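You operate a simulated robot arm through the tools that you are given. There is no shell and no other tool. Be economical: measure what you need, move in short steps, check, and stop when the job is done.

The job below is to be done with a simulated two-armed robot. You get a single attempt, and the scene is never put back.

## Task
Top the tank up to MAX from the tall beaker, then heat the station on high with steam on.
Fine: fill while it is off; put the beaker back; wait for the green lamp; the iron stays on its plate. Set down upright: tall beaker.
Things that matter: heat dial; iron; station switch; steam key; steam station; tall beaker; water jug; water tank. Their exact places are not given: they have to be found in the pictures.

It is judged by the outcome, as a careful person would: the job done as asked, and still so three seconds after it is handed in. It fails if anything else is knocked over, pushed out of place, dropped, spilled or broken.

## Robot
Two 7-joint arms with fingered hands on one trunk, on a base that drives. Base frame: it is fixed to the floor where the robot stands at the start and does not move with it; the origin is under the middle of the robot, x ahead of it, y to its left, z up. Units: m, rad, N and s.
The left shoulder is at the start at [0.07, 0.149, 1.26], the right one opposite. With the tool pointing down near the work surface each hand reaches from about 0.38 to 0.78 m from the robot's upright axis, wherever it stands, measured 20 degrees to its own side. Places, roughly: heat dial [0.4, -0.3, 1]; station switch [0.4, -0.2, 1]; steam key [0.4, -0.4, 1]; steam station [0.5, -0.4, 1]. Payload 3.6 kg a hand.
The tool frame of a hand sits at the grasp point between the pads (the TCP): z along the fingers, y along the line on which they close. The tips reach 0.025 m beyond it. The gripper opens to 0.088 m. The gripper's body begins 0.029 m behind the TCP. The gripper is a hand of 4 fingers: y runs from the thumb to the fingers, the wrist lies at [-0.013, -0.097, -0.162] in the tool frame, and closing takes about 1.5 s.
Orientation is that of the tool frame in the base frame, as a unit quaternion [w, x, y, z]. With the fingers straight down and the wrist toward the robot, the tool's x, y and z point along [0, 1, 0], [1, 0, 0] and [0, 0, -1] of the base frame.

## Interface
- The arms move only by the tool step_arm. It takes "left_plan", "right_plan" or both (then of equal length, played together; a hand with none holds still); each is one flat list of numbers, 6 for each row, row after row: the shift along the base's x, y, z in units of 40 mm (1.0 is 40 mm), then the turn, a rotation vector about the base's x, y, z in units of 5 degrees (1.0 is 5 degrees). In form: [x, y, z, wx, wy, wz, x, y, z, wx, wy, wz, ...]. A call has 1 to 12 rows; each row shifts and turns the commanded pose from where the row before left it. "left_jaw" and "right_jaw" are, for a hand that has rows, the gripper command, from -1 (fully open) to 1 (shut), values between in proportion, set as the call begins (left out, the last holds). A call with a number of a shift or a turn outside -1 to 1 is refused whole. Each row takes 0.2 s and may step no farther than 0.05 m and 0.15 rad from the row before; otherwise, or with a gripper value out of range, the whole call is refused. Where a pose cannot be reached the arm comes as near as it can. A force on the tool above 40 N (or 10 N above the force at the start of the call, whichever is more), or a blocked arm, ends the call early, and 0.2 s more pass. The fingers move at their own pace (about 0.045 m/s each) and stop on an object; they squeeze with about 33 N. The grip force told is the motor's: it shows also when the fingers shut on nothing. Time passes only in rows, and 0.2 s behind the last, so rows that do not move let the fingers close. The reply holds the time, the measured pose of the TCP, the force on the tool along the base axes, the opening and the grip force, in the units named above and with some noise, with the torque about the TCP (base axes, N m) and any sound that the robot's microphone picked up.
- Cameras (640 x 400 px; columns grow to the right, rows downward): "scene" is now at [0.1318, -0.0363, 1.4938]; the picture's right is [-0.42, -0.91, -0.00], its down [-0.47, 0.21, -0.86] and it looks along [0.78, -0.36, -0.51] (base axes); focal length 257 px, centre (320, 200). "left" rides on the left gripper at [-0.064, -0.083, -0.098] in its tool frame; the picture's right is [-0.62, -0.37, 0.69], its down [0.71, -0.63, 0.30] and it looks along [0.32, 0.68, 0.65] (tool axes); focal length 265 px, centre (320, 200). "right" rides on the right gripper at [0.064, -0.083, -0.098] in its tool frame; the picture's right is [-0.62, 0.37, -0.69], its down [-0.71, -0.63, 0.30] and it looks along [-0.32, 0.68, 0.65] (tool axes); focal length 265 px, centre (320, 200).
- grab_frame(camera): a new picture of that camera. No time passes.
- move_column(by): slides the trunk up (or, below 0, down) by that many m; the arms and the scene camera ride with it, the base frame stays. It gives what a move gives, with no picture.
- roll_base(legs): drives the robot by 1 to 6 legs, each [ahead, left, turn to the left] in m, m and rad, along the robot's own axes; the way and the turn of a leg run together, so that a leg with both is an arc; at most 1.5 m and 3.142 rad a leg. The arms and the cameras ride along, it lands a little off, and it stops where it bumps. It gives what a move gives.
- finger_targets(index, middle, ring, thumb_bend, thumb_turn, hand): sets how far each is bent, from 0 (flat) to 1 (curled in); at 0.3 the hand is open as for a grip, at 0.7 the pads meet at the TCP. One left out holds its place. A second passes; each finger stops where it meets its share of the squeeze, and holds until it gets a number again. A gripper value or a shape takes the hand back. It gives what a move gives, with no picture; readings hold the bend of each and the force on the fingers (four entries, about 0 where the hand has none), thumb and palm. thumb_turn goes from beside the hand (0) to across from the fingers (1), as for a grip.
- set_grasp(shape, hand): the hand has 4 fingers and takes this shape, open, in about a second: jaw (thumb against the fingers, like two jaws); tri (thumb and two fingers); tip (a fingertip pinch); poke (one finger out to press); point (the index stretched); flat (the hand flat); cup (the hand cupped); fist (a fist). The gripper value then closes the fingers along that shape, each until it touches; the sizes above hold for jaw. It gives what a move gives, with no picture.
- aim_head(pan, tilt): turns the head with the scene camera to pan (to the left, within 1.501 rad either way) and tilt (down, from -0.506 to 1.204), counted from straight ahead of the robot. It gives what a move gives.
- point_at(camera, pixels): for up to 12 pixels [column, row] of the newest picture of that camera ("zoom" is the newest enlarged one), the place [x, y, z] in the base frame of the surface seen there, good to about 0.002 m. No time passes.
- zoom(camera, box): a new picture of the part [left, top, right, bottom] of that camera's present view, enlarged. No time passes.
- close_job(): hands the job in; it is judged then, once.

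Go step by step. Measure first, check grasps and placings, and put right what went wrong. The budget is 80 turns and 70 pictures, counting those below and the enlarged ones. Unless the task says otherwise, let go and move clear before handing in, and close with one line.

The tools are called after "Call:" by a JSON object that holds its "fn" and its "kwargs". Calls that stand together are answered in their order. step_arm: Moves the arms, as the interface text tells. Its arguments: {"type":"object","properties":{"left_plan":{"type":"array","items":{"type":"number"}},"left_jaw":{"type":"number"},"right_plan":{"type":"array","items":{"type":"number"}},"right_jaw":{"type":"number"}},"required":[]} The other tools are called the same way: move_column (by) slides the trunk up or down; set_grasp (shape, hand) gives the hand a shape; finger_targets (index, middle, ring, thumb_bend, thumb_turn, hand) moves the fingers one by one; roll_base (legs) drives the base; aim_head (pan, tilt) turns the head that bears the scene camera; grab_frame (camera) takes a picture; point_at (camera, pixels) gives the place of the surface under pixels of a picture; zoom (camera, box) takes an enlarged picture of a part of a camera's view; close_job () hands the job in.

At the start:

```text
t: 0.0
left_eef_pos: [0.5635, -0.0457, 1.2982]
left_ee_rot: [0.0, 0.709, 0.706, 0.0]
left_force: [-0.2, -1.0, -0.3]
left_ft_torque: [-0.01, 0.02, 0.0]
left_width: 0.0877
left_gripper_force: 0.0
left_shape: jaw
left_bend: [0.3, 0.3, 0.3, 0.3, 0.98]
left_finger forces: [0.0, 0.0, 0.0, 0.0, 0.0, 0.1]
right_eef_pos: [0.3433, -0.4662, 1.3548]
right_ee_rot: [0.0, 0.708, 0.706, 0.0]
right_force: [-0.2, -0.1, -0.1]
right_ft_torque: [0.04, 0.0, -0.01]
right_width: 0.0876
right_gripper_force: 0.0
right_shape: jaw
right_bend: [0.3, 0.3, 0.3, 0.3, 0.98]
right_finger forces: [0.0, 0.0, 0.0, 0.0, 0.1, 0.1]
trunk travel left (down, up): [-0.75, 0.19]
robot x, y, heading: [0.0009, 0.0027, 0.001]
head pan, tilt: [-0.428, 0.541]
```

scene: 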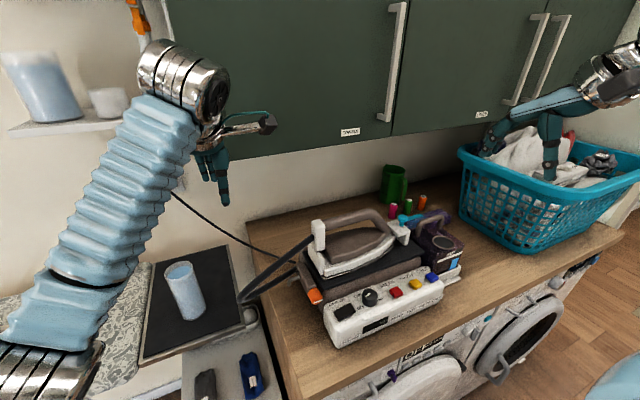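
right: 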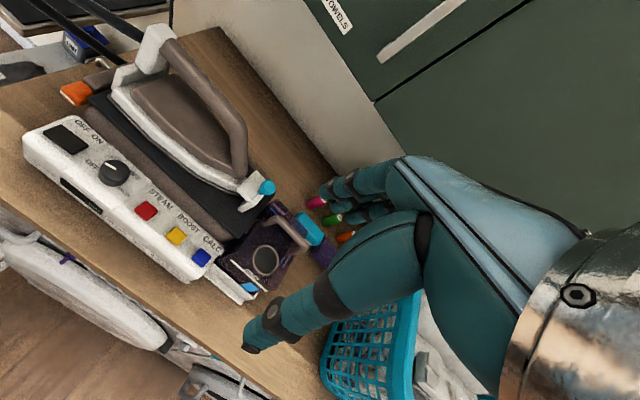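
left: 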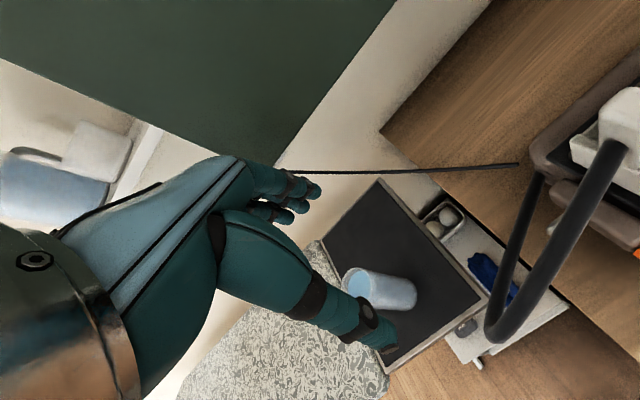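

The pictures show the station at about (380,290), a beaker on a dark board at (185,290), a jug on the shelf at (40,90), and a purple tank-like part at (440,245). I'll zoom in on these first.

Call:
{"fn": "zoom", "kwargs": {"camera": "scene", "box": [290, 190, 480, 350]}}

Call:
{"fn": "zoom", "kwargs": {"camera": "right", "box": [20, 100, 340, 300]}}

Call:
{"fn": "point_at", "kwargs": {"camera": "scene", "pixels": [[180, 268], [190, 316], [172, 290], [204, 288], [150, 330], [222, 300], [370, 297], [350, 310], [395, 291], [432, 277], [445, 243], [40, 95]]}}

```text
2.50 times, centred on (385, 270) of scene
```

zoom: 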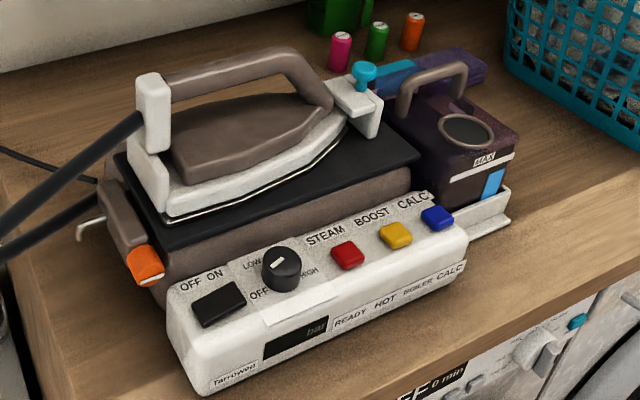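

```text
2.00 times, centred on (180, 200) of right
```

zoom: 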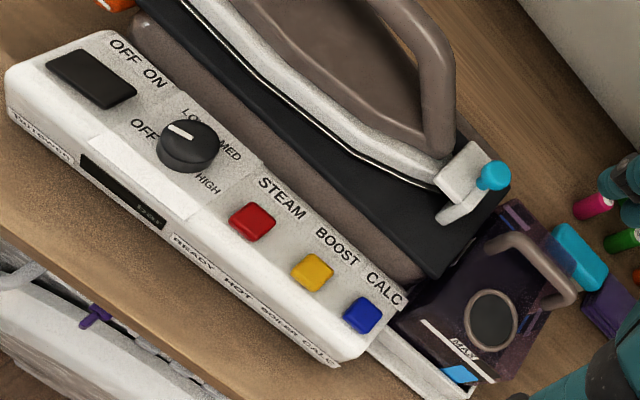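

```text
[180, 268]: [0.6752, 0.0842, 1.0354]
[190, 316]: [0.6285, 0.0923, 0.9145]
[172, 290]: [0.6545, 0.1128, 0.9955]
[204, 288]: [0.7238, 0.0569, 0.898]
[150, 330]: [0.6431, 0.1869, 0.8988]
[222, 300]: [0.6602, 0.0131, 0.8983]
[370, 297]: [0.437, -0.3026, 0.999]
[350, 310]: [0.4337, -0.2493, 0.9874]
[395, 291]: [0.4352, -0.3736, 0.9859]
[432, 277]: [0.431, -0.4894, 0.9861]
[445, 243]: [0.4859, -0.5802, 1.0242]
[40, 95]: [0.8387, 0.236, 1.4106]
```

The beaker stands at about [0.67,0.085] on the dark board, and the tank's fill hole is at about (428,242). I'll zoom in on the beaker, the shelf and the tank, and measure them.

Call:
{"fn": "zoom", "kwargs": {"camera": "scene", "box": [130, 240, 270, 330]}}

Call:
{"fn": "zoom", "kwargs": {"camera": "left", "box": [0, 100, 200, 230]}}

Call:
{"fn": "zoom", "kwargs": {"camera": "scene", "box": [400, 200, 480, 290]}}

```text
4.44 times, centred on (200, 285) of scene
```

zoom: 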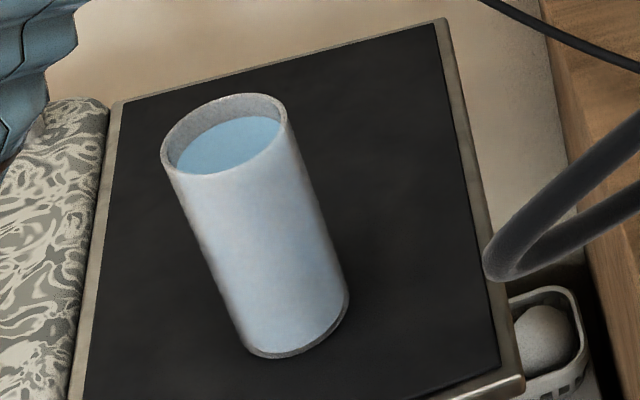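

```text
3.08 times, centred on (100, 165) of left
```

zoom: 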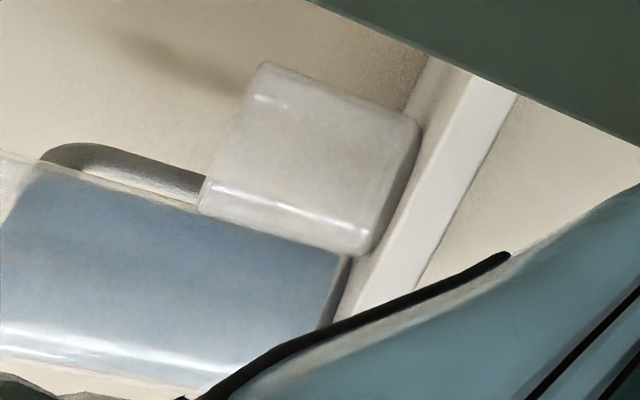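

```text
4.44 times, centred on (440, 245) of scene
```

zoom: 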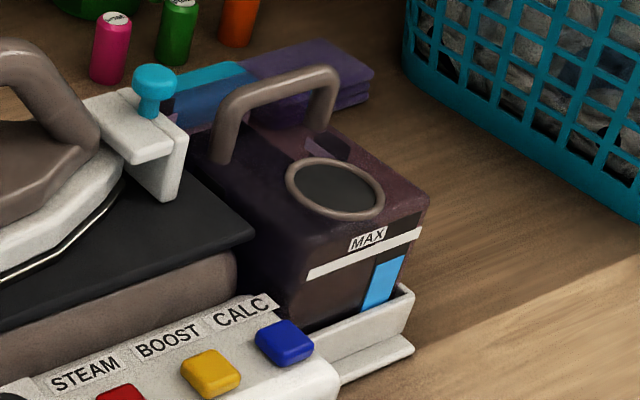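

I need geometry now: hole rim, gauge, MAX line, beaker rim and base, and iron and station positions.

Call:
{"fn": "point_at", "kwargs": {"camera": "zoom", "pixels": [[290, 175], [380, 205], [345, 163], [330, 218], [335, 190], [320, 272], [418, 235], [400, 262], [370, 305], [268, 72], [430, 200], [155, 75]]}}

Call:
{"fn": "zoom", "kwargs": {"camera": "scene", "box": [130, 240, 270, 330]}}

```text
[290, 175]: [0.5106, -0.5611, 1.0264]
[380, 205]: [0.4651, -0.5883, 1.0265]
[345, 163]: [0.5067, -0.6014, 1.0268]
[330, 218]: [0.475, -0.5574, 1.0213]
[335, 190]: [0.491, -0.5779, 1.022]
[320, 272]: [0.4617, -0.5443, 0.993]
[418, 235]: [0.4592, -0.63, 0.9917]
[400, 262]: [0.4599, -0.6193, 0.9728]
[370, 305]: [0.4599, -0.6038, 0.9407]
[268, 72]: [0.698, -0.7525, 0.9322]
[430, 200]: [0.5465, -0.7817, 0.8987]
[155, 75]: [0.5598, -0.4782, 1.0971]
```

```text
4.44 times, centred on (200, 285) of scene
```

zoom: 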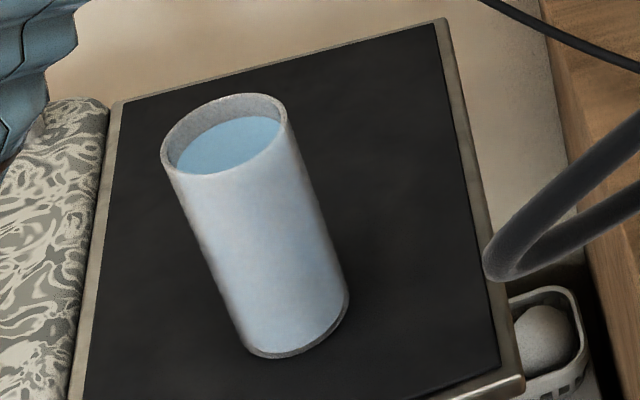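

Call:
{"fn": "point_at", "kwargs": {"camera": "zoom", "pixels": [[167, 155], [283, 108], [215, 97], [225, 172], [225, 145], [255, 350], [345, 300], [300, 345], [200, 225], [305, 180]]}}

Call:
{"fn": "aim_head", "kwargs": {"pan": 0.1, "tilt": 0.6}}

Call:
{"fn": "grab_frame", "kwargs": {"camera": "scene"}}

```text
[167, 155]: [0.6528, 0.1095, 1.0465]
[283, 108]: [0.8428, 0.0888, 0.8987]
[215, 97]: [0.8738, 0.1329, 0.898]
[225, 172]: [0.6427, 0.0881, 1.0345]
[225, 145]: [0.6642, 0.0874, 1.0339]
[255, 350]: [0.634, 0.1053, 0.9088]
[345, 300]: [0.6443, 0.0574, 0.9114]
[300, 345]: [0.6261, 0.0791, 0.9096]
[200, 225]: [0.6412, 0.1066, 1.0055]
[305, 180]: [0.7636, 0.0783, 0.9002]
```

```text
t: 0.9
left_eef_pos: [0.5633, -0.0447, 1.2959]
left_ee_rot: [0.001, 0.708, 0.706, 0.0]
left_force: [-0.8, -0.5, 0.3]
left_ft_torque: [-0.01, 0.02, -0.03]
left_width: 0.0874
left_gripper_force: 0.0
left_shape: jaw
left_bend: [0.3, 0.3, 0.3, 0.3, 0.98]
left_finger forces: [0.0, 0.0, 0.0, 0.1, 0.0, 0.0]
right_eef_pos: [0.3446, -0.4656, 1.356]
right_ee_rot: [-0.001, 0.708, 0.707, 0.0]
right_force: [1.0, 1.0, -1.1]
right_ft_torque: [0.03, -0.02, 0.01]
right_width: 0.0877
right_gripper_force: 0.1
right_shape: jaw
right_bend: [0.3, 0.3, 0.3, 0.3, 0.98]
right_finger forces: [0.0, 0.0, 0.0, 0.1, 0.1, 0.0]
trunk travel left (down, up): [-0.75, 0.19]
robot x, y, heading: [-0.0026, 0.0005, 0.002]
head pan, tilt: [0.099, 0.6]
```

```text
60 pictures are left
```

scene: 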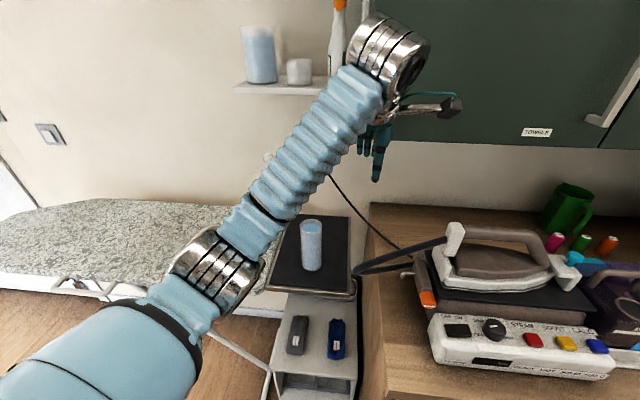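

The beaker's axis is near (0.66,0.083), its rim at z≈1.047, and its water about 12 mm below the rim. The tank level is at z≈0.973 against MAX at 0.992. I'll measure the cable loop, cart edges and nearby obstacles before choosing the right-hand approach.

Call:
{"fn": "point_at", "kwargs": {"camera": "scene", "pixels": [[357, 270], [375, 265], [440, 243], [380, 229], [350, 285], [340, 220], [302, 225], [320, 225], [311, 268], [222, 290], [275, 280], [370, 295]]}}

Call:
{"fn": "zoom", "kwargs": {"camera": "scene", "box": [240, 190, 460, 330]}}

```text
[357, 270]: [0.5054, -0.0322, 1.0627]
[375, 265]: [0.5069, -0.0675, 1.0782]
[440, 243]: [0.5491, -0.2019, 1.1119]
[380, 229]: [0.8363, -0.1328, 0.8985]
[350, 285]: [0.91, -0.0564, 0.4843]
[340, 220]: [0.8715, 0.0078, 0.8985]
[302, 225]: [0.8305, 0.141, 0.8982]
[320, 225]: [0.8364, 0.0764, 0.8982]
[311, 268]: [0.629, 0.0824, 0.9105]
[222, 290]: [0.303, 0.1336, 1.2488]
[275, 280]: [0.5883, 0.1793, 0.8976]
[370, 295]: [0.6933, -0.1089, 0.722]
```

```text
2.86 times, centred on (350, 260) of scene
```

zoom: 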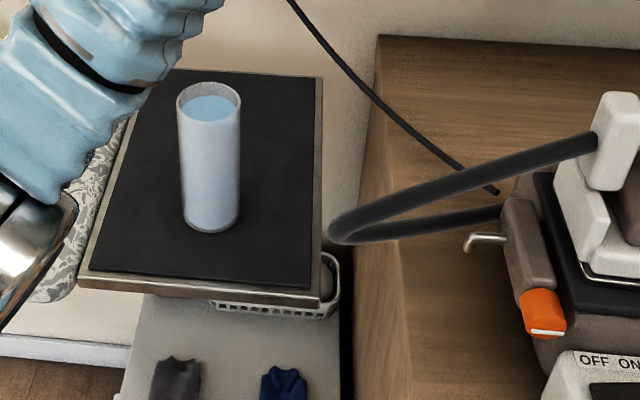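

The hose loop ends at about (0.505,-0.03,1.06), right of the beaker, so the right hand has to come in from the front. I'll clear the left arm first, moving it back and left, then look again.

Call:
{"fn": "step_arm", "kwargs": {"left_plan": [-0.4, 0.9, 0, 0, 0, 0, -0.4, 0.9, 0, 0, 0, 0, -0.4, 0.9, 0, 0, 0, 0, -0.4, 0.9, 0, 0, 0, 0, -0.4, 0.9, 0, 0, 0, 0, -0.4, 0.9, 0, 0, 0, 0, -0.4, 0.9, 0, 0, 0, 0, -0.4, 0.9, 0, 0, 0, 0, -0.4, 0.9, 0, 0, 0, 0]}}

Call:
{"fn": "aim_head", "kwargs": {"pan": 0.25, "tilt": 0.9}}

Call:
{"fn": "grab_frame", "kwargs": {"camera": "scene"}}

```text
t: 3.0
left_eef_pos: [0.4181, 0.2769, 1.2984]
left_ee_rot: [0.0, 0.708, 0.706, 0.0]
left_force: [-0.5, -0.4, -0.5]
left_ft_torque: [0.01, -0.02, -0.01]
left_width: 0.0877
left_gripper_force: 0.0
left_shape: jaw
left_bend: [0.3, 0.3, 0.3, 0.3, 0.98]
left_finger forces: [0.0, 0.1, 0.1, 0.1, 0.0, 0.0]
right_eef_pos: [0.3419, -0.4656, 1.3568]
right_ee_rot: [0.0, 0.708, 0.706, 0.001]
right_force: [-0.2, -0.5, 0.7]
right_ft_torque: [0.01, 0.02, 0.0]
right_width: 0.0877
right_gripper_force: 0.0
right_shape: jaw
right_bend: [0.3, 0.3, 0.3, 0.3, 0.98]
right_finger forces: [0.1, 0.0, 0.0, 0.1, 0.1, 0.0]
trunk travel left (down, up): [-0.75, 0.19]
robot x, y, heading: [0.0024, 0.0014, 0.002]
head pan, tilt: [0.099, 0.6]
```

```text
t: 3.8
left_eef_pos: [0.4206, 0.2757, 1.2982]
left_ee_rot: [0.0, 0.708, 0.706, 0.0]
left_force: [-0.2, 0.1, 0.1]
left_ft_torque: [0.0, 0.01, -0.03]
left_width: 0.0877
left_gripper_force: 0.1
left_shape: jaw
left_bend: [0.3, 0.3, 0.3, 0.3, 0.98]
left_finger forces: [0.0, 0.0, 0.0, 0.0, 0.1, 0.1]
right_eef_pos: [0.345, -0.4669, 1.3546]
right_ee_rot: [0.0, 0.708, 0.707, 0.0]
right_force: [-0.3, 0.1, 0.6]
right_ft_torque: [-0.01, -0.04, -0.03]
right_width: 0.0876
right_gripper_force: 0.0
right_shape: jaw
right_bend: [0.3, 0.3, 0.3, 0.3, 0.98]
right_finger forces: [0.1, 0.0, 0.0, 0.0, 0.1, 0.0]
trunk travel left (down, up): [-0.75, 0.19]
robot x, y, heading: [-0.0, 0.0028, 0.002]
head pan, tilt: [0.25, 0.901]
```

```text
58 pictures are left
```

scene: 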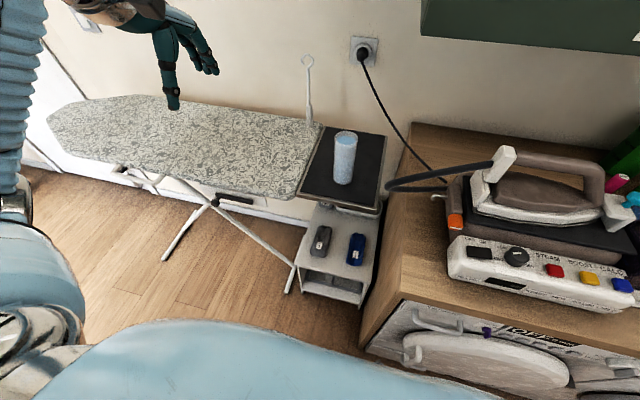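

The floor to the left is clear and the board stands far back. I'll drive 0.2 m left, then turn the right hand so its fingers point forward-left.

Call:
{"fn": "roll_base", "kwargs": {"legs": [[0, 0.2, 0]]}}

Call:
{"fn": "step_arm", "kwargs": {"right_plan": [0.135, 0.1, -0.08, 0.6745, -0.3895, -0.3895, 0.135, 0.1, -0.08, 0.6745, -0.3895, -0.3895, 0.135, 0.1, -0.08, 0.6745, -0.3895, -0.3895, 0.135, 0.1, -0.08, 0.6745, -0.3895, -0.3895, 0.135, 0.1, -0.08, 0.6745, -0.3895, -0.3895, 0.135, 0.1, -0.08, 0.6745, -0.3895, -0.3895, 0.135, 0.1, -0.08, 0.6745, -0.3895, -0.3895, 0.135, 0.1, -0.08, 0.6745, -0.3895, -0.3895, 0.135, 0.1, -0.08, 0.6745, -0.3895, -0.3895, 0.135, 0.1, -0.08, 0.6745, -0.3895, -0.3895, 0.135, 0.1, -0.08, 0.6745, -0.3895, -0.3895, 0.135, 0.1, -0.08, 0.6745, -0.3895, -0.3895]}}

Call:
{"fn": "step_arm", "kwargs": {"right_plan": [0.135, 0.1, -0.08, 0.6745, -0.3895, -0.3895, 0.135, 0.1, -0.08, 0.6745, -0.3895, -0.3895, 0.135, 0.1, -0.08, 0.6745, -0.3895, -0.3895, 0.135, 0.1, -0.08, 0.6745, -0.3895, -0.3895, 0.135, 0.1, -0.08, 0.6745, -0.3895, -0.3895, 0.135, 0.1, -0.08, 0.6745, -0.3895, -0.3895, 0.135, 0.1, -0.08, 0.6745, -0.3895, -0.3895, 0.135, 0.1, -0.08, 0.6745, -0.3895, -0.3895, 0.135, 0.1, -0.08, 0.6745, -0.3895, -0.3895, 0.135, 0.1, -0.08, 0.6745, -0.3895, -0.3895, 0.135, 0.1, -0.08, 0.6745, -0.3895, -0.3895, 0.135, 0.1, -0.08, 0.6745, -0.3895, -0.3895]}}

Call:
{"fn": "grab_frame", "kwargs": {"camera": "scene"}}

```text
t: 6.9
left_eef_pos: [0.4204, 0.4767, 1.2982]
left_ee_rot: [0.001, 0.708, 0.706, -0.001]
left_force: [-0.1, 0.5, -0.6]
left_ft_torque: [-0.02, 0.01, -0.02]
left_width: 0.088
left_gripper_force: 0.1
left_shape: jaw
left_bend: [0.3, 0.3, 0.3, 0.3, 0.98]
left_finger forces: [0.0, 0.0, 0.1, 0.1, 0.1, 0.0]
right_eef_pos: [0.3434, -0.2663, 1.356]
right_ee_rot: [0.001, 0.708, 0.706, 0.001]
right_force: [0.1, 0.8, 0.2]
right_ft_torque: [-0.02, -0.01, -0.01]
right_width: 0.0879
right_gripper_force: 0.0
right_shape: jaw
right_bend: [0.3, 0.3, 0.3, 0.3, 0.98]
right_finger forces: [0.0, 0.0, 0.0, 0.0, 0.0, 0.0]
trunk travel left (down, up): [-0.75, 0.19]
robot x, y, heading: [-0.0001, 0.1974, 0.0]
head pan, tilt: [0.25, 0.901]
```

```text
t: 9.5
left_eef_pos: [0.4214, 0.4744, 1.2976]
left_ee_rot: [0.0, 0.708, 0.706, -0.001]
left_force: [0.3, 0.7, 0.5]
left_ft_torque: [0.03, -0.02, -0.02]
left_width: 0.0879
left_gripper_force: 0.1
left_shape: jaw
left_bend: [0.3, 0.3, 0.3, 0.3, 0.98]
left_finger forces: [0.0, 0.1, 0.1, 0.1, 0.0, 0.0]
right_eef_pos: [0.4094, -0.2193, 1.3164]
right_ee_rot: [-0.102, 0.775, 0.494, 0.381]
right_force: [0.4, -0.7, 0.9]
right_ft_torque: [0.02, 0.01, 0.02]
right_width: 0.0877
right_gripper_force: 0.0
right_shape: jaw
right_bend: [0.3, 0.3, 0.3, 0.3, 0.98]
right_finger forces: [0.0, 0.0, 0.1, 0.1, 0.0, 0.0]
trunk travel left (down, up): [-0.75, 0.19]
robot x, y, heading: [-0.0029, 0.2028, -0.0]
head pan, tilt: [0.25, 0.901]
```

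```text
t: 12.1
left_eef_pos: [0.4192, 0.4753, 1.2998]
left_ee_rot: [0.0, 0.708, 0.706, 0.0]
left_force: [0.2, 0.3, -0.6]
left_ft_torque: [-0.01, 0.03, -0.02]
left_width: 0.0875
left_gripper_force: 0.1
left_shape: jaw
left_bend: [0.3, 0.3, 0.3, 0.3, 0.98]
left_finger forces: [0.1, 0.0, 0.0, 0.0, 0.0, 0.0]
right_eef_pos: [0.4755, -0.1698, 1.2783]
right_ee_rot: [-0.183, 0.683, 0.182, 0.683]
right_force: [-0.7, 0.4, 0.6]
right_ft_torque: [0.0, -0.02, 0.0]
right_width: 0.0878
right_gripper_force: 0.1
right_shape: jaw
right_bend: [0.3, 0.3, 0.3, 0.3, 0.98]
right_finger forces: [0.1, 0.1, 0.0, 0.0, 0.0, 0.0]
trunk travel left (down, up): [-0.75, 0.19]
robot x, y, heading: [0.0023, 0.1996, 0.002]
head pan, tilt: [0.25, 0.901]
```

```text
57 pictures are left
```

scene: 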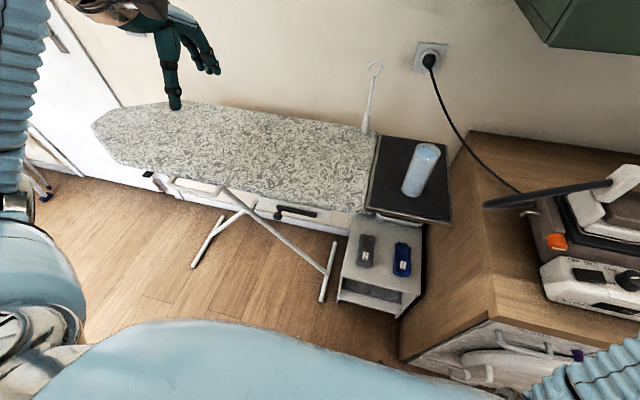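

The orientation was reached (fingers pointing (0.87,0.5,0)). I'll refine the beaker's axis from this view.

Call:
{"fn": "zoom", "kwargs": {"camera": "scene", "box": [380, 130, 460, 210]}}

Call:
{"fn": "point_at", "kwargs": {"camera": "scene", "pixels": [[410, 170], [415, 170], [420, 171], [425, 172], [431, 173], [403, 190], [410, 196], [418, 195], [428, 152], [440, 150], [416, 148]]}}

```text
5.00 times, centred on (420, 170) of scene
```

zoom: 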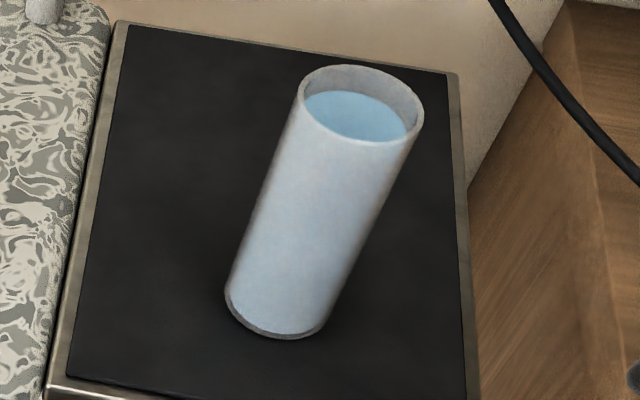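

```text
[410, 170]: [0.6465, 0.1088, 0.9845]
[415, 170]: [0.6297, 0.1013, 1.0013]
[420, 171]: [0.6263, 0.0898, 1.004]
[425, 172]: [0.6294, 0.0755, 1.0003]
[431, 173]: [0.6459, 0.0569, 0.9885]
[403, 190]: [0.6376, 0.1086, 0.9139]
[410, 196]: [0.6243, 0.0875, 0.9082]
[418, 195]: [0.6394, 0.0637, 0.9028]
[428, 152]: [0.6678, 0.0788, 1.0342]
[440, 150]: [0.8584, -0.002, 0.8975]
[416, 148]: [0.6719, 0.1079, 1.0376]
```

The beaker axis fits (0.657,0.083) with r≈0.03. I'll move the right hand to (0.54,0.06) and descend, keeping left of the hose.

Call:
{"fn": "step_arm", "kwargs": {"right_plan": [0.269, 0.958, 0, 0, 0, 0, 0.269, 0.958, 0, 0, 0, 0, 0.269, 0.958, 0, 0, 0, 0, 0.269, 0.958, 0, 0, 0, 0, 0.269, 0.958, 0, 0, 0, 0, 0.269, 0.958, 0, 0, 0, 0]}}

Call:
{"fn": "step_arm", "kwargs": {"right_plan": [0, 0, -0.947, 0, 0, 0, 0, 0, -0.947, 0, 0, 0, 0, 0, -0.947, 0, 0, 0, 0, 0, -0.947, 0, 0, 0, 0, 0, -0.947, 0, 0, 0], "right_jaw": -1}}

Call:
{"fn": "aim_head", "kwargs": {"pan": -0.2, "tilt": 0.7}}

Call:
{"fn": "grab_frame", "kwargs": {"camera": "scene"}}

Call:
{"fn": "grab_frame", "kwargs": {"camera": "right"}}

```text
t: 13.1
left_eef_pos: [0.4207, 0.4761, 1.2974]
left_ee_rot: [0.001, 0.708, 0.706, -0.001]
left_force: [-0.9, 0.5, 0.3]
left_ft_torque: [0.01, -0.03, 0.0]
left_width: 0.0879
left_gripper_force: 0.0
left_shape: jaw
left_bend: [0.3, 0.3, 0.3, 0.3, 0.98]
left_finger forces: [0.1, 0.1, 0.1, 0.0, 0.0, 0.0]
right_eef_pos: [0.5102, -0.0581, 1.294]
right_ee_rot: [-0.089, 0.698, 0.232, 0.671]
right_force: [0.1, 0.0, -0.1]
right_ft_torque: [0.04, -0.01, -0.02]
right_width: 0.0879
right_gripper_force: 0.0
right_shape: jaw
right_bend: [0.3, 0.3, 0.3, 0.3, 0.98]
right_finger forces: [0.0, 0.1, 0.1, 0.0, 0.0, 0.0]
trunk travel left (down, up): [-0.75, 0.19]
robot x, y, heading: [-0.0019, 0.1987, -0.005]
head pan, tilt: [0.25, 0.901]
stopped in row 4 (right hand): the arm was blocked; the commanded pose is now the measured one
```

```text
t: 13.8
left_eef_pos: [0.4202, 0.4742, 1.2975]
left_ee_rot: [0.0, 0.708, 0.706, 0.0]
left_force: [0.2, -0.1, 0.9]
left_ft_torque: [0.02, 0.0, -0.02]
left_width: 0.0876
left_gripper_force: 0.1
left_shape: jaw
left_bend: [0.3, 0.3, 0.3, 0.3, 0.98]
left_finger forces: [0.1, 0.1, 0.1, 0.0, 0.1, 0.0]
right_eef_pos: [0.5111, -0.0626, 1.2139]
right_ee_rot: [-0.031, 0.695, 0.286, 0.659]
right_force: [0.8, 0.2, -0.3]
right_ft_torque: [0.02, 0.0, 0.0]
right_width: 0.088
right_gripper_force: 0.1
right_shape: jaw
right_bend: [0.3, 0.3, 0.3, 0.3, 0.98]
right_finger forces: [0.0, 0.0, 0.0, 0.0, 0.1, 0.1]
trunk travel left (down, up): [-0.75, 0.19]
robot x, y, heading: [0.0022, 0.1969, 0.002]
head pan, tilt: [0.25, 0.901]
stopped in row 3 (right hand): the arm was blocked; the commanded pose is now the measured one
```

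```text
t: 14.7
left_eef_pos: [0.4209, 0.4738, 1.2982]
left_ee_rot: [0.001, 0.708, 0.706, 0.0]
left_force: [0.3, -0.6, 0.8]
left_ft_torque: [-0.01, 0.05, 0.03]
left_width: 0.0879
left_gripper_force: 0.1
left_shape: jaw
left_bend: [0.3, 0.3, 0.3, 0.3, 0.98]
left_finger forces: [0.1, 0.0, 0.1, 0.0, 0.1, 0.1]
right_eef_pos: [0.5115, -0.0655, 1.215]
right_ee_rot: [-0.031, 0.695, 0.285, 0.66]
right_force: [0.1, -0.8, -0.4]
right_ft_torque: [-0.02, 0.01, 0.01]
right_width: 0.0874
right_gripper_force: 0.0
right_shape: jaw
right_bend: [0.3, 0.3, 0.3, 0.3, 0.98]
right_finger forces: [0.0, 0.1, 0.0, 0.0, 0.1, 0.1]
trunk travel left (down, up): [-0.75, 0.19]
robot x, y, heading: [0.0013, 0.1965, 0.004]
head pan, tilt: [-0.201, 0.7]
```

```text
55 pictures are left
```

scene: 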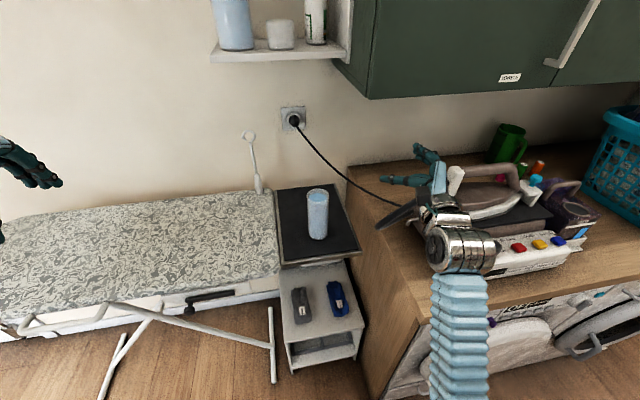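

```text
54 pictures are left
```

right: 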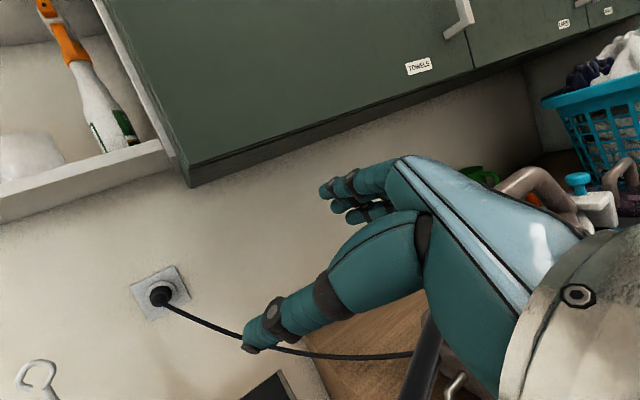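

The arm hit a joint limit reaching across the body, but the same orientation worked at about 0.37 m to the robot's right. So I should stand further left, and I'll measure the ironing board and legs before driving.

Call:
{"fn": "point_at", "kwargs": {"camera": "scene", "pixels": [[270, 375], [110, 385], [20, 325], [100, 300], [210, 285], [290, 365], [350, 360], [150, 320]]}}

Call:
{"fn": "step_arm", "kwargs": {"right_plan": [-0.4, -0.5, 0.8, 0, 0, 0, -0.4, -0.5, 0.8, 0, 0, 0]}}

```text
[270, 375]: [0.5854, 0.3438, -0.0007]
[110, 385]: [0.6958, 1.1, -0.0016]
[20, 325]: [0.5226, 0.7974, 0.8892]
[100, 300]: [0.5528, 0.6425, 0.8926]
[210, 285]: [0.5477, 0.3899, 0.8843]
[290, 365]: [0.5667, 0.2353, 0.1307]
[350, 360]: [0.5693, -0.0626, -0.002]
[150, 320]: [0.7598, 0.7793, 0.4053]
```

```text
t: 15.3
left_eef_pos: [0.4212, 0.4729, 1.2978]
left_ee_rot: [-0.001, 0.709, 0.706, 0.0]
left_force: [1.1, -0.7, 0.2]
left_ft_torque: [0.0, -0.01, -0.01]
left_width: 0.0876
left_gripper_force: 0.0
left_shape: jaw
left_bend: [0.3, 0.3, 0.3, 0.3, 0.98]
left_finger forces: [0.1, 0.0, 0.0, 0.1, 0.0, 0.0]
right_eef_pos: [0.4891, -0.1113, 1.2771]
right_ee_rot: [-0.033, 0.695, 0.284, 0.66]
right_force: [0.8, 0.2, -0.1]
right_ft_torque: [-0.01, 0.01, 0.0]
right_width: 0.0877
right_gripper_force: 0.0
right_shape: jaw
right_bend: [0.3, 0.3, 0.3, 0.3, 0.98]
right_finger forces: [0.1, 0.0, 0.1, 0.0, 0.0, 0.1]
right hand out of reach, approached as far as the arm can: row 2
trunk travel left (down, up): [-0.75, 0.19]
robot x, y, heading: [0.0024, 0.2001, 0.004]
head pan, tilt: [-0.201, 0.7]
```

All of it lies at x>0.52, so the way left is clear. I'll drive 0.27 m further left, then restore the orientation.

Call:
{"fn": "roll_base", "kwargs": {"legs": [[0, 0.27, 0]]}}

Call:
{"fn": "step_arm", "kwargs": {"right_plan": [0.255, -0.5, 0, 0.82, 0.1, 0.146, 0.255, -0.5, 0, 0.82, 0.1, 0.146, 0.255, -0.5, 0, 0.82, 0.1, 0.146, 0.255, -0.5, 0, 0.82, 0.1, 0.146, 0.255, -0.5, 0, 0.82, 0.1, 0.146]}}

```text
t: 19.3
left_eef_pos: [0.4226, 0.7387, 1.2975]
left_ee_rot: [0.0, 0.71, 0.704, 0.0]
left_force: [-0.2, 0.6, 0.6]
left_ft_torque: [-0.05, -0.02, -0.01]
left_width: 0.088
left_gripper_force: 0.0
left_shape: jaw
left_bend: [0.3, 0.3, 0.3, 0.3, 0.98]
left_finger forces: [0.1, 0.1, 0.0, 0.0, 0.1, 0.1]
right_eef_pos: [0.4884, 0.1547, 1.2783]
right_ee_rot: [-0.029, 0.696, 0.283, 0.66]
right_force: [-0.1, 0.7, -0.3]
right_ft_torque: [0.01, 0.0, -0.01]
right_width: 0.0878
right_gripper_force: 0.0
right_shape: jaw
right_bend: [0.3, 0.3, 0.3, 0.3, 0.98]
right_finger forces: [0.1, 0.0, 0.0, 0.0, 0.1, 0.1]
trunk travel left (down, up): [-0.75, 0.19]
robot x, y, heading: [0.0022, 0.4713, -0.002]
head pan, tilt: [-0.201, 0.7]
```

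```text
t: 20.5
left_eef_pos: [0.4226, 0.7383, 1.2977]
left_ee_rot: [-0.001, 0.71, 0.704, 0.0]
left_force: [0.1, 0.9, 0.7]
left_ft_torque: [0.02, -0.01, 0.0]
left_width: 0.0879
left_gripper_force: 0.0
left_shape: jaw
left_bend: [0.3, 0.3, 0.3, 0.3, 0.98]
left_finger forces: [0.1, 0.0, 0.1, 0.0, 0.0, 0.0]
right_eef_pos: [0.5401, 0.0557, 1.2774]
right_ee_rot: [-0.182, 0.683, 0.182, 0.684]
right_force: [0.1, -0.6, 1.1]
right_ft_torque: [0.03, -0.02, -0.03]
right_width: 0.0877
right_gripper_force: 0.0
right_shape: jaw
right_bend: [0.3, 0.3, 0.3, 0.3, 0.98]
right_finger forces: [0.0, 0.0, 0.1, 0.1, 0.0, 0.1]
trunk travel left (down, up): [-0.75, 0.19]
robot x, y, heading: [-0.0009, 0.464, 0.001]
head pan, tilt: [-0.201, 0.7]
```

The orientation is restored at (0.540,0.056,1.277). Now I'll descend to z≈0.975.

Call:
{"fn": "step_arm", "kwargs": {"right_plan": [0, 0, -0.945, 0, 0, 0, 0, 0, -0.945, 0, 0, 0, 0, 0, -0.945, 0, 0, 0, 0, 0, -0.945, 0, 0, 0, 0, 0, -0.945, 0, 0, 0, 0, 0, -0.945, 0, 0, 0, 0, 0, -0.945, 0, 0, 0, 0, 0, -0.945, 0, 0, 0]}}

Call:
{"fn": "grab_frame", "kwargs": {"camera": "scene"}}

Call:
{"fn": "grab_frame", "kwargs": {"camera": "right"}}

```text
t: 22.3
left_eef_pos: [0.4223, 0.7393, 1.2974]
left_ee_rot: [0.0, 0.71, 0.705, 0.0]
left_force: [-0.3, -0.7, -0.4]
left_ft_torque: [0.01, 0.02, 0.0]
left_width: 0.0877
left_gripper_force: 0.1
left_shape: jaw
left_bend: [0.3, 0.3, 0.3, 0.3, 0.98]
left_finger forces: [0.0, 0.0, 0.0, 0.1, 0.0, 0.0]
right_eef_pos: [0.538, 0.0522, 0.9724]
right_ee_rot: [-0.18, 0.684, 0.182, 0.683]
right_force: [0.6, 0.9, 0.3]
right_ft_torque: [0.03, -0.01, 0.0]
right_width: 0.0876
right_gripper_force: 0.0
right_shape: jaw
right_bend: [0.3, 0.3, 0.3, 0.3, 0.98]
right_finger forces: [0.0, 0.1, 0.0, 0.0, 0.1, 0.0]
trunk travel left (down, up): [-0.75, 0.19]
robot x, y, heading: [0.0048, 0.4717, -0.002]
head pan, tilt: [-0.201, 0.7]
```

```text
53 pictures are left
```

scene: 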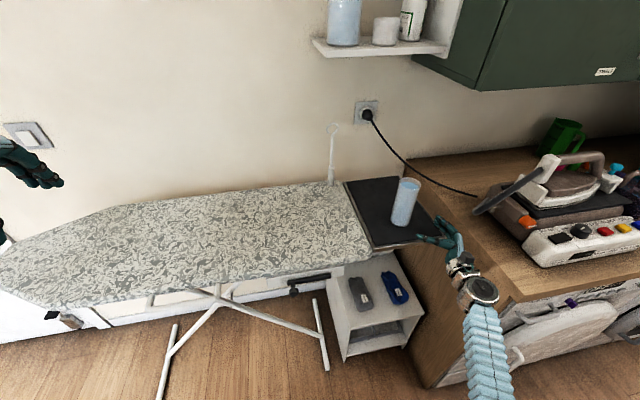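

```text
52 pictures are left
```

right: 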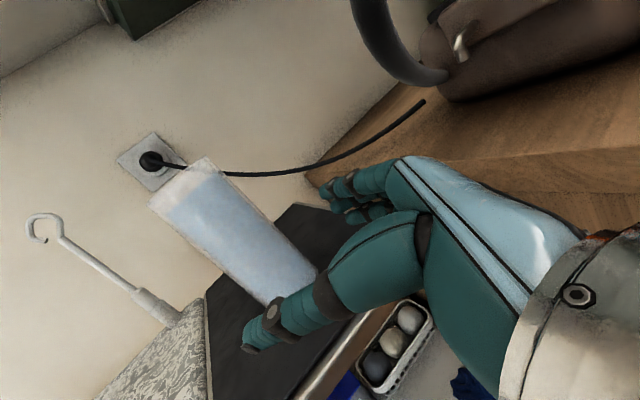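

I'm at (0.538,0.052,0.972). I'll shift onto the finger-axis line, advance partway and check.

Call:
{"fn": "step_arm", "kwargs": {"right_plan": [0.51, -0.175, 0, 0, 0, 0, 0.51, -0.175, 0, 0, 0, 0, 0.487, 0.281, 0, 0, 0, 0, 0.487, 0.281, 0, 0, 0, 0]}}

Call:
{"fn": "zoom", "kwargs": {"camera": "scene", "box": [370, 170, 490, 270]}}

Call:
{"fn": "grab_frame", "kwargs": {"camera": "right"}}

```text
t: 23.3
left_eef_pos: [0.4226, 0.7387, 1.2983]
left_ee_rot: [0.0, 0.71, 0.705, 0.0]
left_force: [0.2, 0.2, 0.3]
left_ft_torque: [0.0, 0.01, -0.01]
left_width: 0.0878
left_gripper_force: 0.0
left_shape: jaw
left_bend: [0.3, 0.3, 0.3, 0.3, 0.98]
left_finger forces: [0.0, 0.0, 0.0, 0.1, 0.0, 0.1]
right_eef_pos: [0.6194, 0.0618, 0.973]
right_ee_rot: [-0.18, 0.683, 0.183, 0.683]
right_force: [0.7, 0.0, -0.4]
right_ft_torque: [-0.01, 0.03, -0.02]
right_width: 0.0879
right_gripper_force: 0.0
right_shape: jaw
right_bend: [0.3, 0.3, 0.3, 0.3, 0.98]
right_finger forces: [0.1, 0.0, 0.0, 0.0, 0.1, 0.0]
trunk travel left (down, up): [-0.75, 0.19]
robot x, y, heading: [0.0014, 0.4681, -0.001]
head pan, tilt: [-0.201, 0.7]
```

```text
4.00 times, centred on (430, 220) of scene
```

zoom: 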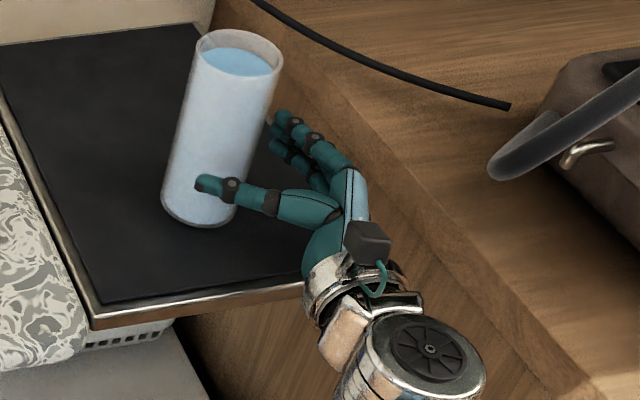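

```text
50 pictures are left
```

right: 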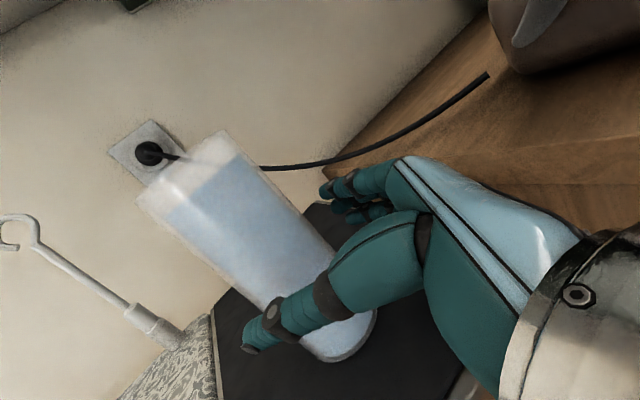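

The beaker sits between the thumb (left) and the fingers (right), well lined up. I'll advance the last 43 mm and close.

Call:
{"fn": "step_arm", "kwargs": {"right_plan": [0.47, 0.265, 0.12, 0, 0, 0, 0.47, 0.265, 0.12, 0, 0, 0]}}

Call:
{"fn": "step_arm", "kwargs": {"right_plan": [0, 0, 0, 0, 0, 0, 0, 0, 0, 0, 0, 0, 0, 0, 0, 0, 0, 0, 0, 0, 0, 0, 0, 0, 0, 0, 0, 0, 0, 0, 0, 0, 0, 0, 0, 0, 0, 0, 0, 0, 0, 0, 0, 0, 0, 0, 0, 0], "right_jaw": 1}}

Call:
{"fn": "zoom", "kwargs": {"camera": "scene", "box": [370, 170, 490, 270]}}

```text
t: 23.9
left_eef_pos: [0.4228, 0.7387, 1.2989]
left_ee_rot: [-0.001, 0.709, 0.705, 0.0]
left_force: [0.2, 0.1, 0.3]
left_ft_torque: [0.02, 0.02, -0.01]
left_width: 0.0879
left_gripper_force: 0.1
left_shape: jaw
left_bend: [0.3, 0.3, 0.3, 0.3, 0.98]
left_finger forces: [0.0, 0.1, 0.0, 0.0, 0.0, 0.0]
right_eef_pos: [0.6577, 0.083, 0.982]
right_ee_rot: [-0.18, 0.684, 0.183, 0.683]
right_force: [-0.7, -0.1, 0.5]
right_ft_torque: [-0.02, -0.02, 0.0]
right_width: 0.0879
right_gripper_force: 0.1
right_shape: jaw
right_bend: [0.3, 0.3, 0.3, 0.3, 0.98]
right_finger forces: [0.0, 0.0, 0.0, 0.0, 0.1, 0.1]
trunk travel left (down, up): [-0.75, 0.19]
robot x, y, heading: [0.003, 0.4669, 0.004]
head pan, tilt: [-0.201, 0.7]
```

```text
t: 25.7
left_eef_pos: [0.4214, 0.7383, 1.2983]
left_ee_rot: [-0.001, 0.709, 0.705, 0.0]
left_force: [-0.1, 0.1, -0.6]
left_ft_torque: [-0.03, 0.0, -0.02]
left_width: 0.0876
left_gripper_force: 0.1
left_shape: jaw
left_bend: [0.3, 0.3, 0.3, 0.3, 0.98]
left_finger forces: [0.1, 0.0, 0.1, 0.0, 0.1, 0.1]
right_eef_pos: [0.6566, 0.0844, 0.9833]
right_ee_rot: [-0.181, 0.684, 0.183, 0.683]
right_force: [1.5, 0.4, 1.6]
right_ft_torque: [-0.03, -0.05, -0.01]
right_width: 0.0391
right_gripper_force: 33.0
right_shape: jaw
right_bend: [0.75, 0.52, 0.45, 0.72, 1.0]
right_finger forces: [20.9, 7.6, 4.1, 0.0, 31.6, 0.0]
trunk travel left (down, up): [-0.75, 0.19]
robot x, y, heading: [0.0009, 0.468, -0.002]
head pan, tilt: [-0.201, 0.7]
```

```text
4.00 times, centred on (430, 220) of scene
```

zoom: 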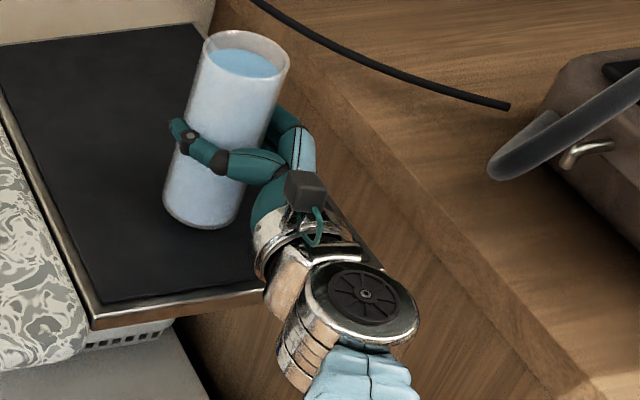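

The hand is gripping with all contacts loaded (thumb 31.6 N) and the beaker is upright. I'll lift gently, then check.

Call:
{"fn": "step_arm", "kwargs": {"right_plan": [0, 0, 0.3, 0, 0, 0, 0, 0, 0.5, 0, 0, 0, 0, 0, 0.6, 0, 0, 0, 0, 0, 0.3, 0, 0, 0]}}

Call:
{"fn": "zoom", "kwargs": {"camera": "scene", "box": [370, 140, 490, 260]}}

Call:
{"fn": "grab_frame", "kwargs": {"camera": "right"}}

```text
t: 26.7
left_eef_pos: [0.4213, 0.7378, 1.298]
left_ee_rot: [-0.002, 0.71, 0.705, 0.001]
left_force: [0.4, 0.5, 0.2]
left_ft_torque: [-0.01, 0.04, 0.02]
left_width: 0.0876
left_gripper_force: 0.0
left_shape: jaw
left_bend: [0.3, 0.3, 0.3, 0.3, 0.98]
left_finger forces: [0.1, 0.1, 0.0, 0.0, 0.0, 0.0]
right_eef_pos: [0.6575, 0.0835, 1.053]
right_ee_rot: [-0.181, 0.684, 0.182, 0.683]
right_force: [1.5, -0.5, -3.5]
right_ft_torque: [0.02, -0.01, 0.0]
right_width: 0.0392
right_gripper_force: 33.1
right_shape: jaw
right_bend: [0.75, 0.52, 0.45, 0.73, 1.0]
right_finger forces: [21.1, 7.6, 4.1, 0.0, 31.1, 0.1]
trunk travel left (down, up): [-0.75, 0.19]
robot x, y, heading: [-0.0006, 0.4666, -0.005]
head pan, tilt: [-0.201, 0.7]
```

```text
3.33 times, centred on (430, 200) of scene
```

zoom: 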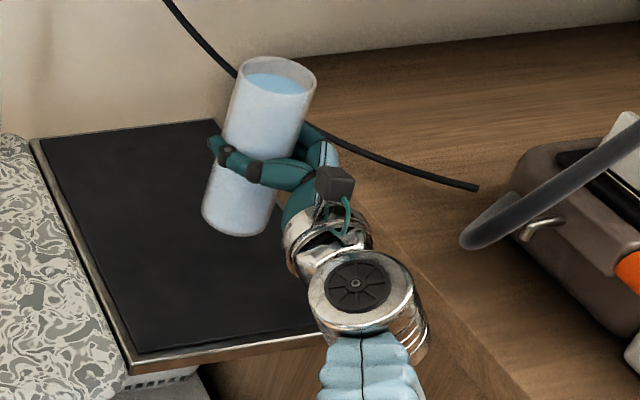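

```text
47 pictures are left
```

right: 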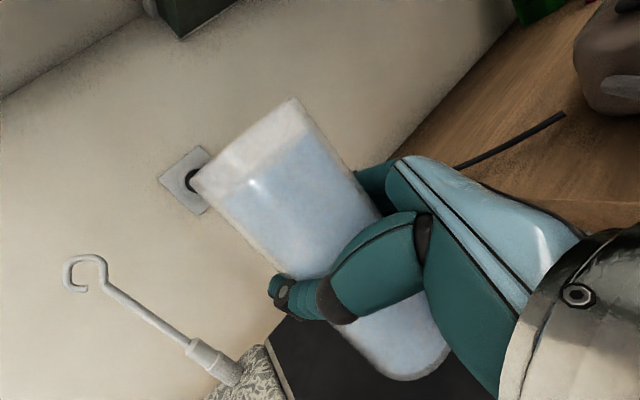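

The lift is clean. I'll raise to z≈1.28, draw back to x≈0.54, then drive right to the tank.

Call:
{"fn": "step_arm", "kwargs": {"right_plan": [0, 0, 0.5, 0, 0, 0, 0, 0, 0.8, 0, 0, 0, -0.3, 0, 0.9, 0, 0, 0, -0.5, 0, 0.9, 0, 0, 0, -0.6, 0, 0.9, 0, 0, 0, -0.6, 0, 0.9, 0, 0, 0, -0.6, 0, 0.5, 0, 0, 0, -0.3, 0, 0.2, 0, 0, 0]}}

Call:
{"fn": "roll_base", "kwargs": {"legs": [[0, -0.38, 0], [0, -0.38, 0]]}}

Call:
{"fn": "aim_head", "kwargs": {"pan": -0.5, "tilt": 0.7}}

Call:
{"fn": "grab_frame", "kwargs": {"camera": "scene"}}

```text
t: 28.5
left_eef_pos: [0.4215, 0.7376, 1.2988]
left_ee_rot: [-0.001, 0.71, 0.704, 0.0]
left_force: [0.6, 0.9, -0.2]
left_ft_torque: [-0.02, 0.04, 0.0]
left_width: 0.0876
left_gripper_force: 0.0
left_shape: jaw
left_bend: [0.3, 0.3, 0.3, 0.3, 0.98]
left_finger forces: [0.1, 0.0, 0.1, 0.1, 0.1, 0.0]
right_eef_pos: [0.5417, 0.0855, 1.2778]
right_ee_rot: [-0.181, 0.684, 0.183, 0.683]
right_force: [0.0, 0.2, -3.3]
right_ft_torque: [-0.02, 0.04, -0.01]
right_width: 0.0389
right_gripper_force: 33.3
right_shape: jaw
right_bend: [0.75, 0.52, 0.45, 0.73, 1.0]
right_finger forces: [21.3, 7.9, 4.1, 0.0, 31.0, 0.0]
trunk travel left (down, up): [-0.75, 0.19]
robot x, y, heading: [-0.0027, 0.4655, -0.004]
head pan, tilt: [-0.201, 0.7]
```

```text
t: 38.9
left_eef_pos: [0.4219, -0.0257, 1.2988]
left_ee_rot: [-0.001, 0.708, 0.707, 0.001]
left_force: [-0.5, 0.0, -0.4]
left_ft_torque: [0.01, -0.01, 0.0]
left_width: 0.0877
left_gripper_force: 0.1
left_shape: jaw
left_bend: [0.3, 0.3, 0.3, 0.3, 0.98]
left_finger forces: [0.1, 0.0, 0.0, 0.0, 0.1, 0.0]
right_eef_pos: [0.5442, -0.6768, 1.2767]
right_ee_rot: [-0.183, 0.682, 0.185, 0.683]
right_force: [-0.4, -0.2, -2.9]
right_ft_torque: [0.02, -0.03, -0.01]
right_width: 0.039
right_gripper_force: 32.9
right_shape: jaw
right_bend: [0.76, 0.52, 0.45, 0.73, 1.0]
right_finger forces: [21.5, 7.8, 4.2, 0.0, 30.7, 0.0]
trunk travel left (down, up): [-0.75, 0.19]
robot x, y, heading: [0.0011, -0.3005, 0.002]
head pan, tilt: [-0.201, 0.7]
```

```text
t: 39.7
left_eef_pos: [0.4229, -0.0206, 1.297]
left_ee_rot: [0.001, 0.708, 0.706, -0.001]
left_force: [-0.1, -0.1, 0.6]
left_ft_torque: [-0.02, 0.01, -0.03]
left_width: 0.0873
left_gripper_force: 0.1
left_shape: jaw
left_bend: [0.3, 0.3, 0.3, 0.3, 0.98]
left_finger forces: [0.0, 0.0, 0.0, 0.0, 0.1, 0.0]
right_eef_pos: [0.5455, -0.6737, 1.2769]
right_ee_rot: [-0.182, 0.684, 0.185, 0.682]
right_force: [0.1, -0.2, -3.3]
right_ft_torque: [-0.01, 0.0, -0.01]
right_width: 0.0388
right_gripper_force: 33.0
right_shape: jaw
right_bend: [0.76, 0.52, 0.45, 0.73, 1.0]
right_finger forces: [21.5, 7.6, 4.2, 0.2, 30.7, 0.0]
trunk travel left (down, up): [-0.75, 0.19]
robot x, y, heading: [0.0026, -0.2981, 0.006]
head pan, tilt: [-0.499, 0.7]
```

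```text
46 pictures are left
```

scene: 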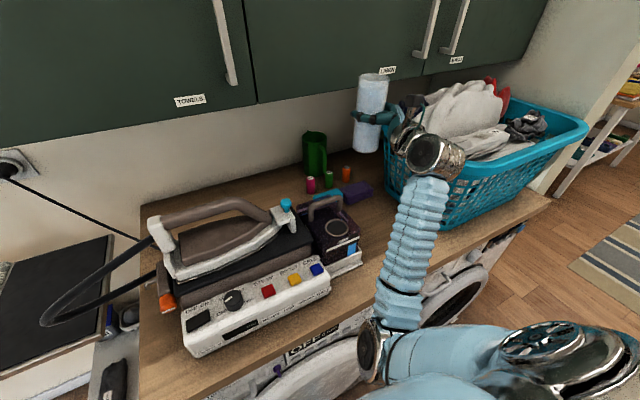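

The tank is in full view at (335,235) with the gauge at (350,248), and the basket is near the right hand. I'll measure the beaker in hand, the basket rim and the tank.

Call:
{"fn": "point_at", "kwargs": {"camera": "scene", "pixels": [[358, 80], [372, 82], [387, 80], [366, 150], [388, 155], [470, 195], [385, 155], [310, 205], [343, 200], [325, 225], [350, 232], [285, 205]]}}

Call:
{"fn": "zoom", "kwargs": {"camera": "scene", "box": [280, 180, 380, 280]}}

Call:
{"fn": "zoom", "kwargs": {"camera": "scene", "box": [330, 60, 470, 180]}}

```text
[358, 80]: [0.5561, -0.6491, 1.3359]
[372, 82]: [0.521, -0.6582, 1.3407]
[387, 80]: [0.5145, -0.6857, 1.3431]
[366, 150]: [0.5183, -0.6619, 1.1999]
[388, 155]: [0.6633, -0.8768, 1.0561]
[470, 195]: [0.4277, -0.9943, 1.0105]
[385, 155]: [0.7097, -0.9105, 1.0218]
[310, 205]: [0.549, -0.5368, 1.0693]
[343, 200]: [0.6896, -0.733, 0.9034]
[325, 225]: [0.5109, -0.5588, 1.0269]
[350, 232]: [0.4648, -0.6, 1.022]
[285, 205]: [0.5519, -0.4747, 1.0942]
```

```text
4.00 times, centred on (330, 230) of scene
```

zoom: 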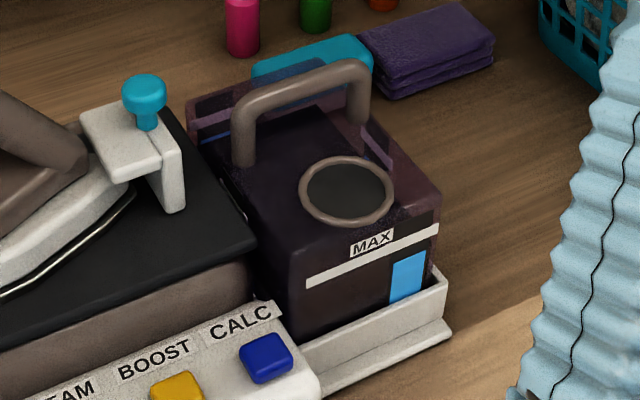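

```text
3.33 times, centred on (400, 120) of scene
```

zoom: 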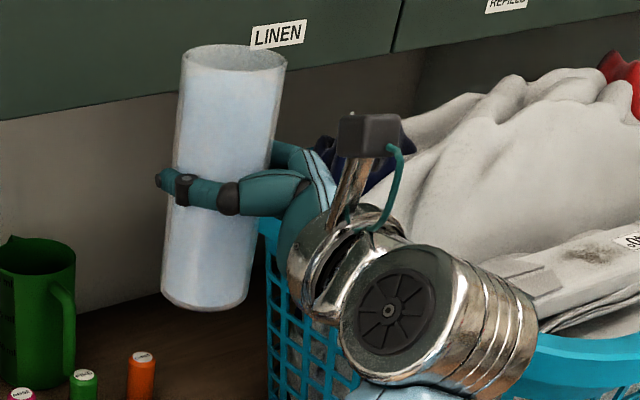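

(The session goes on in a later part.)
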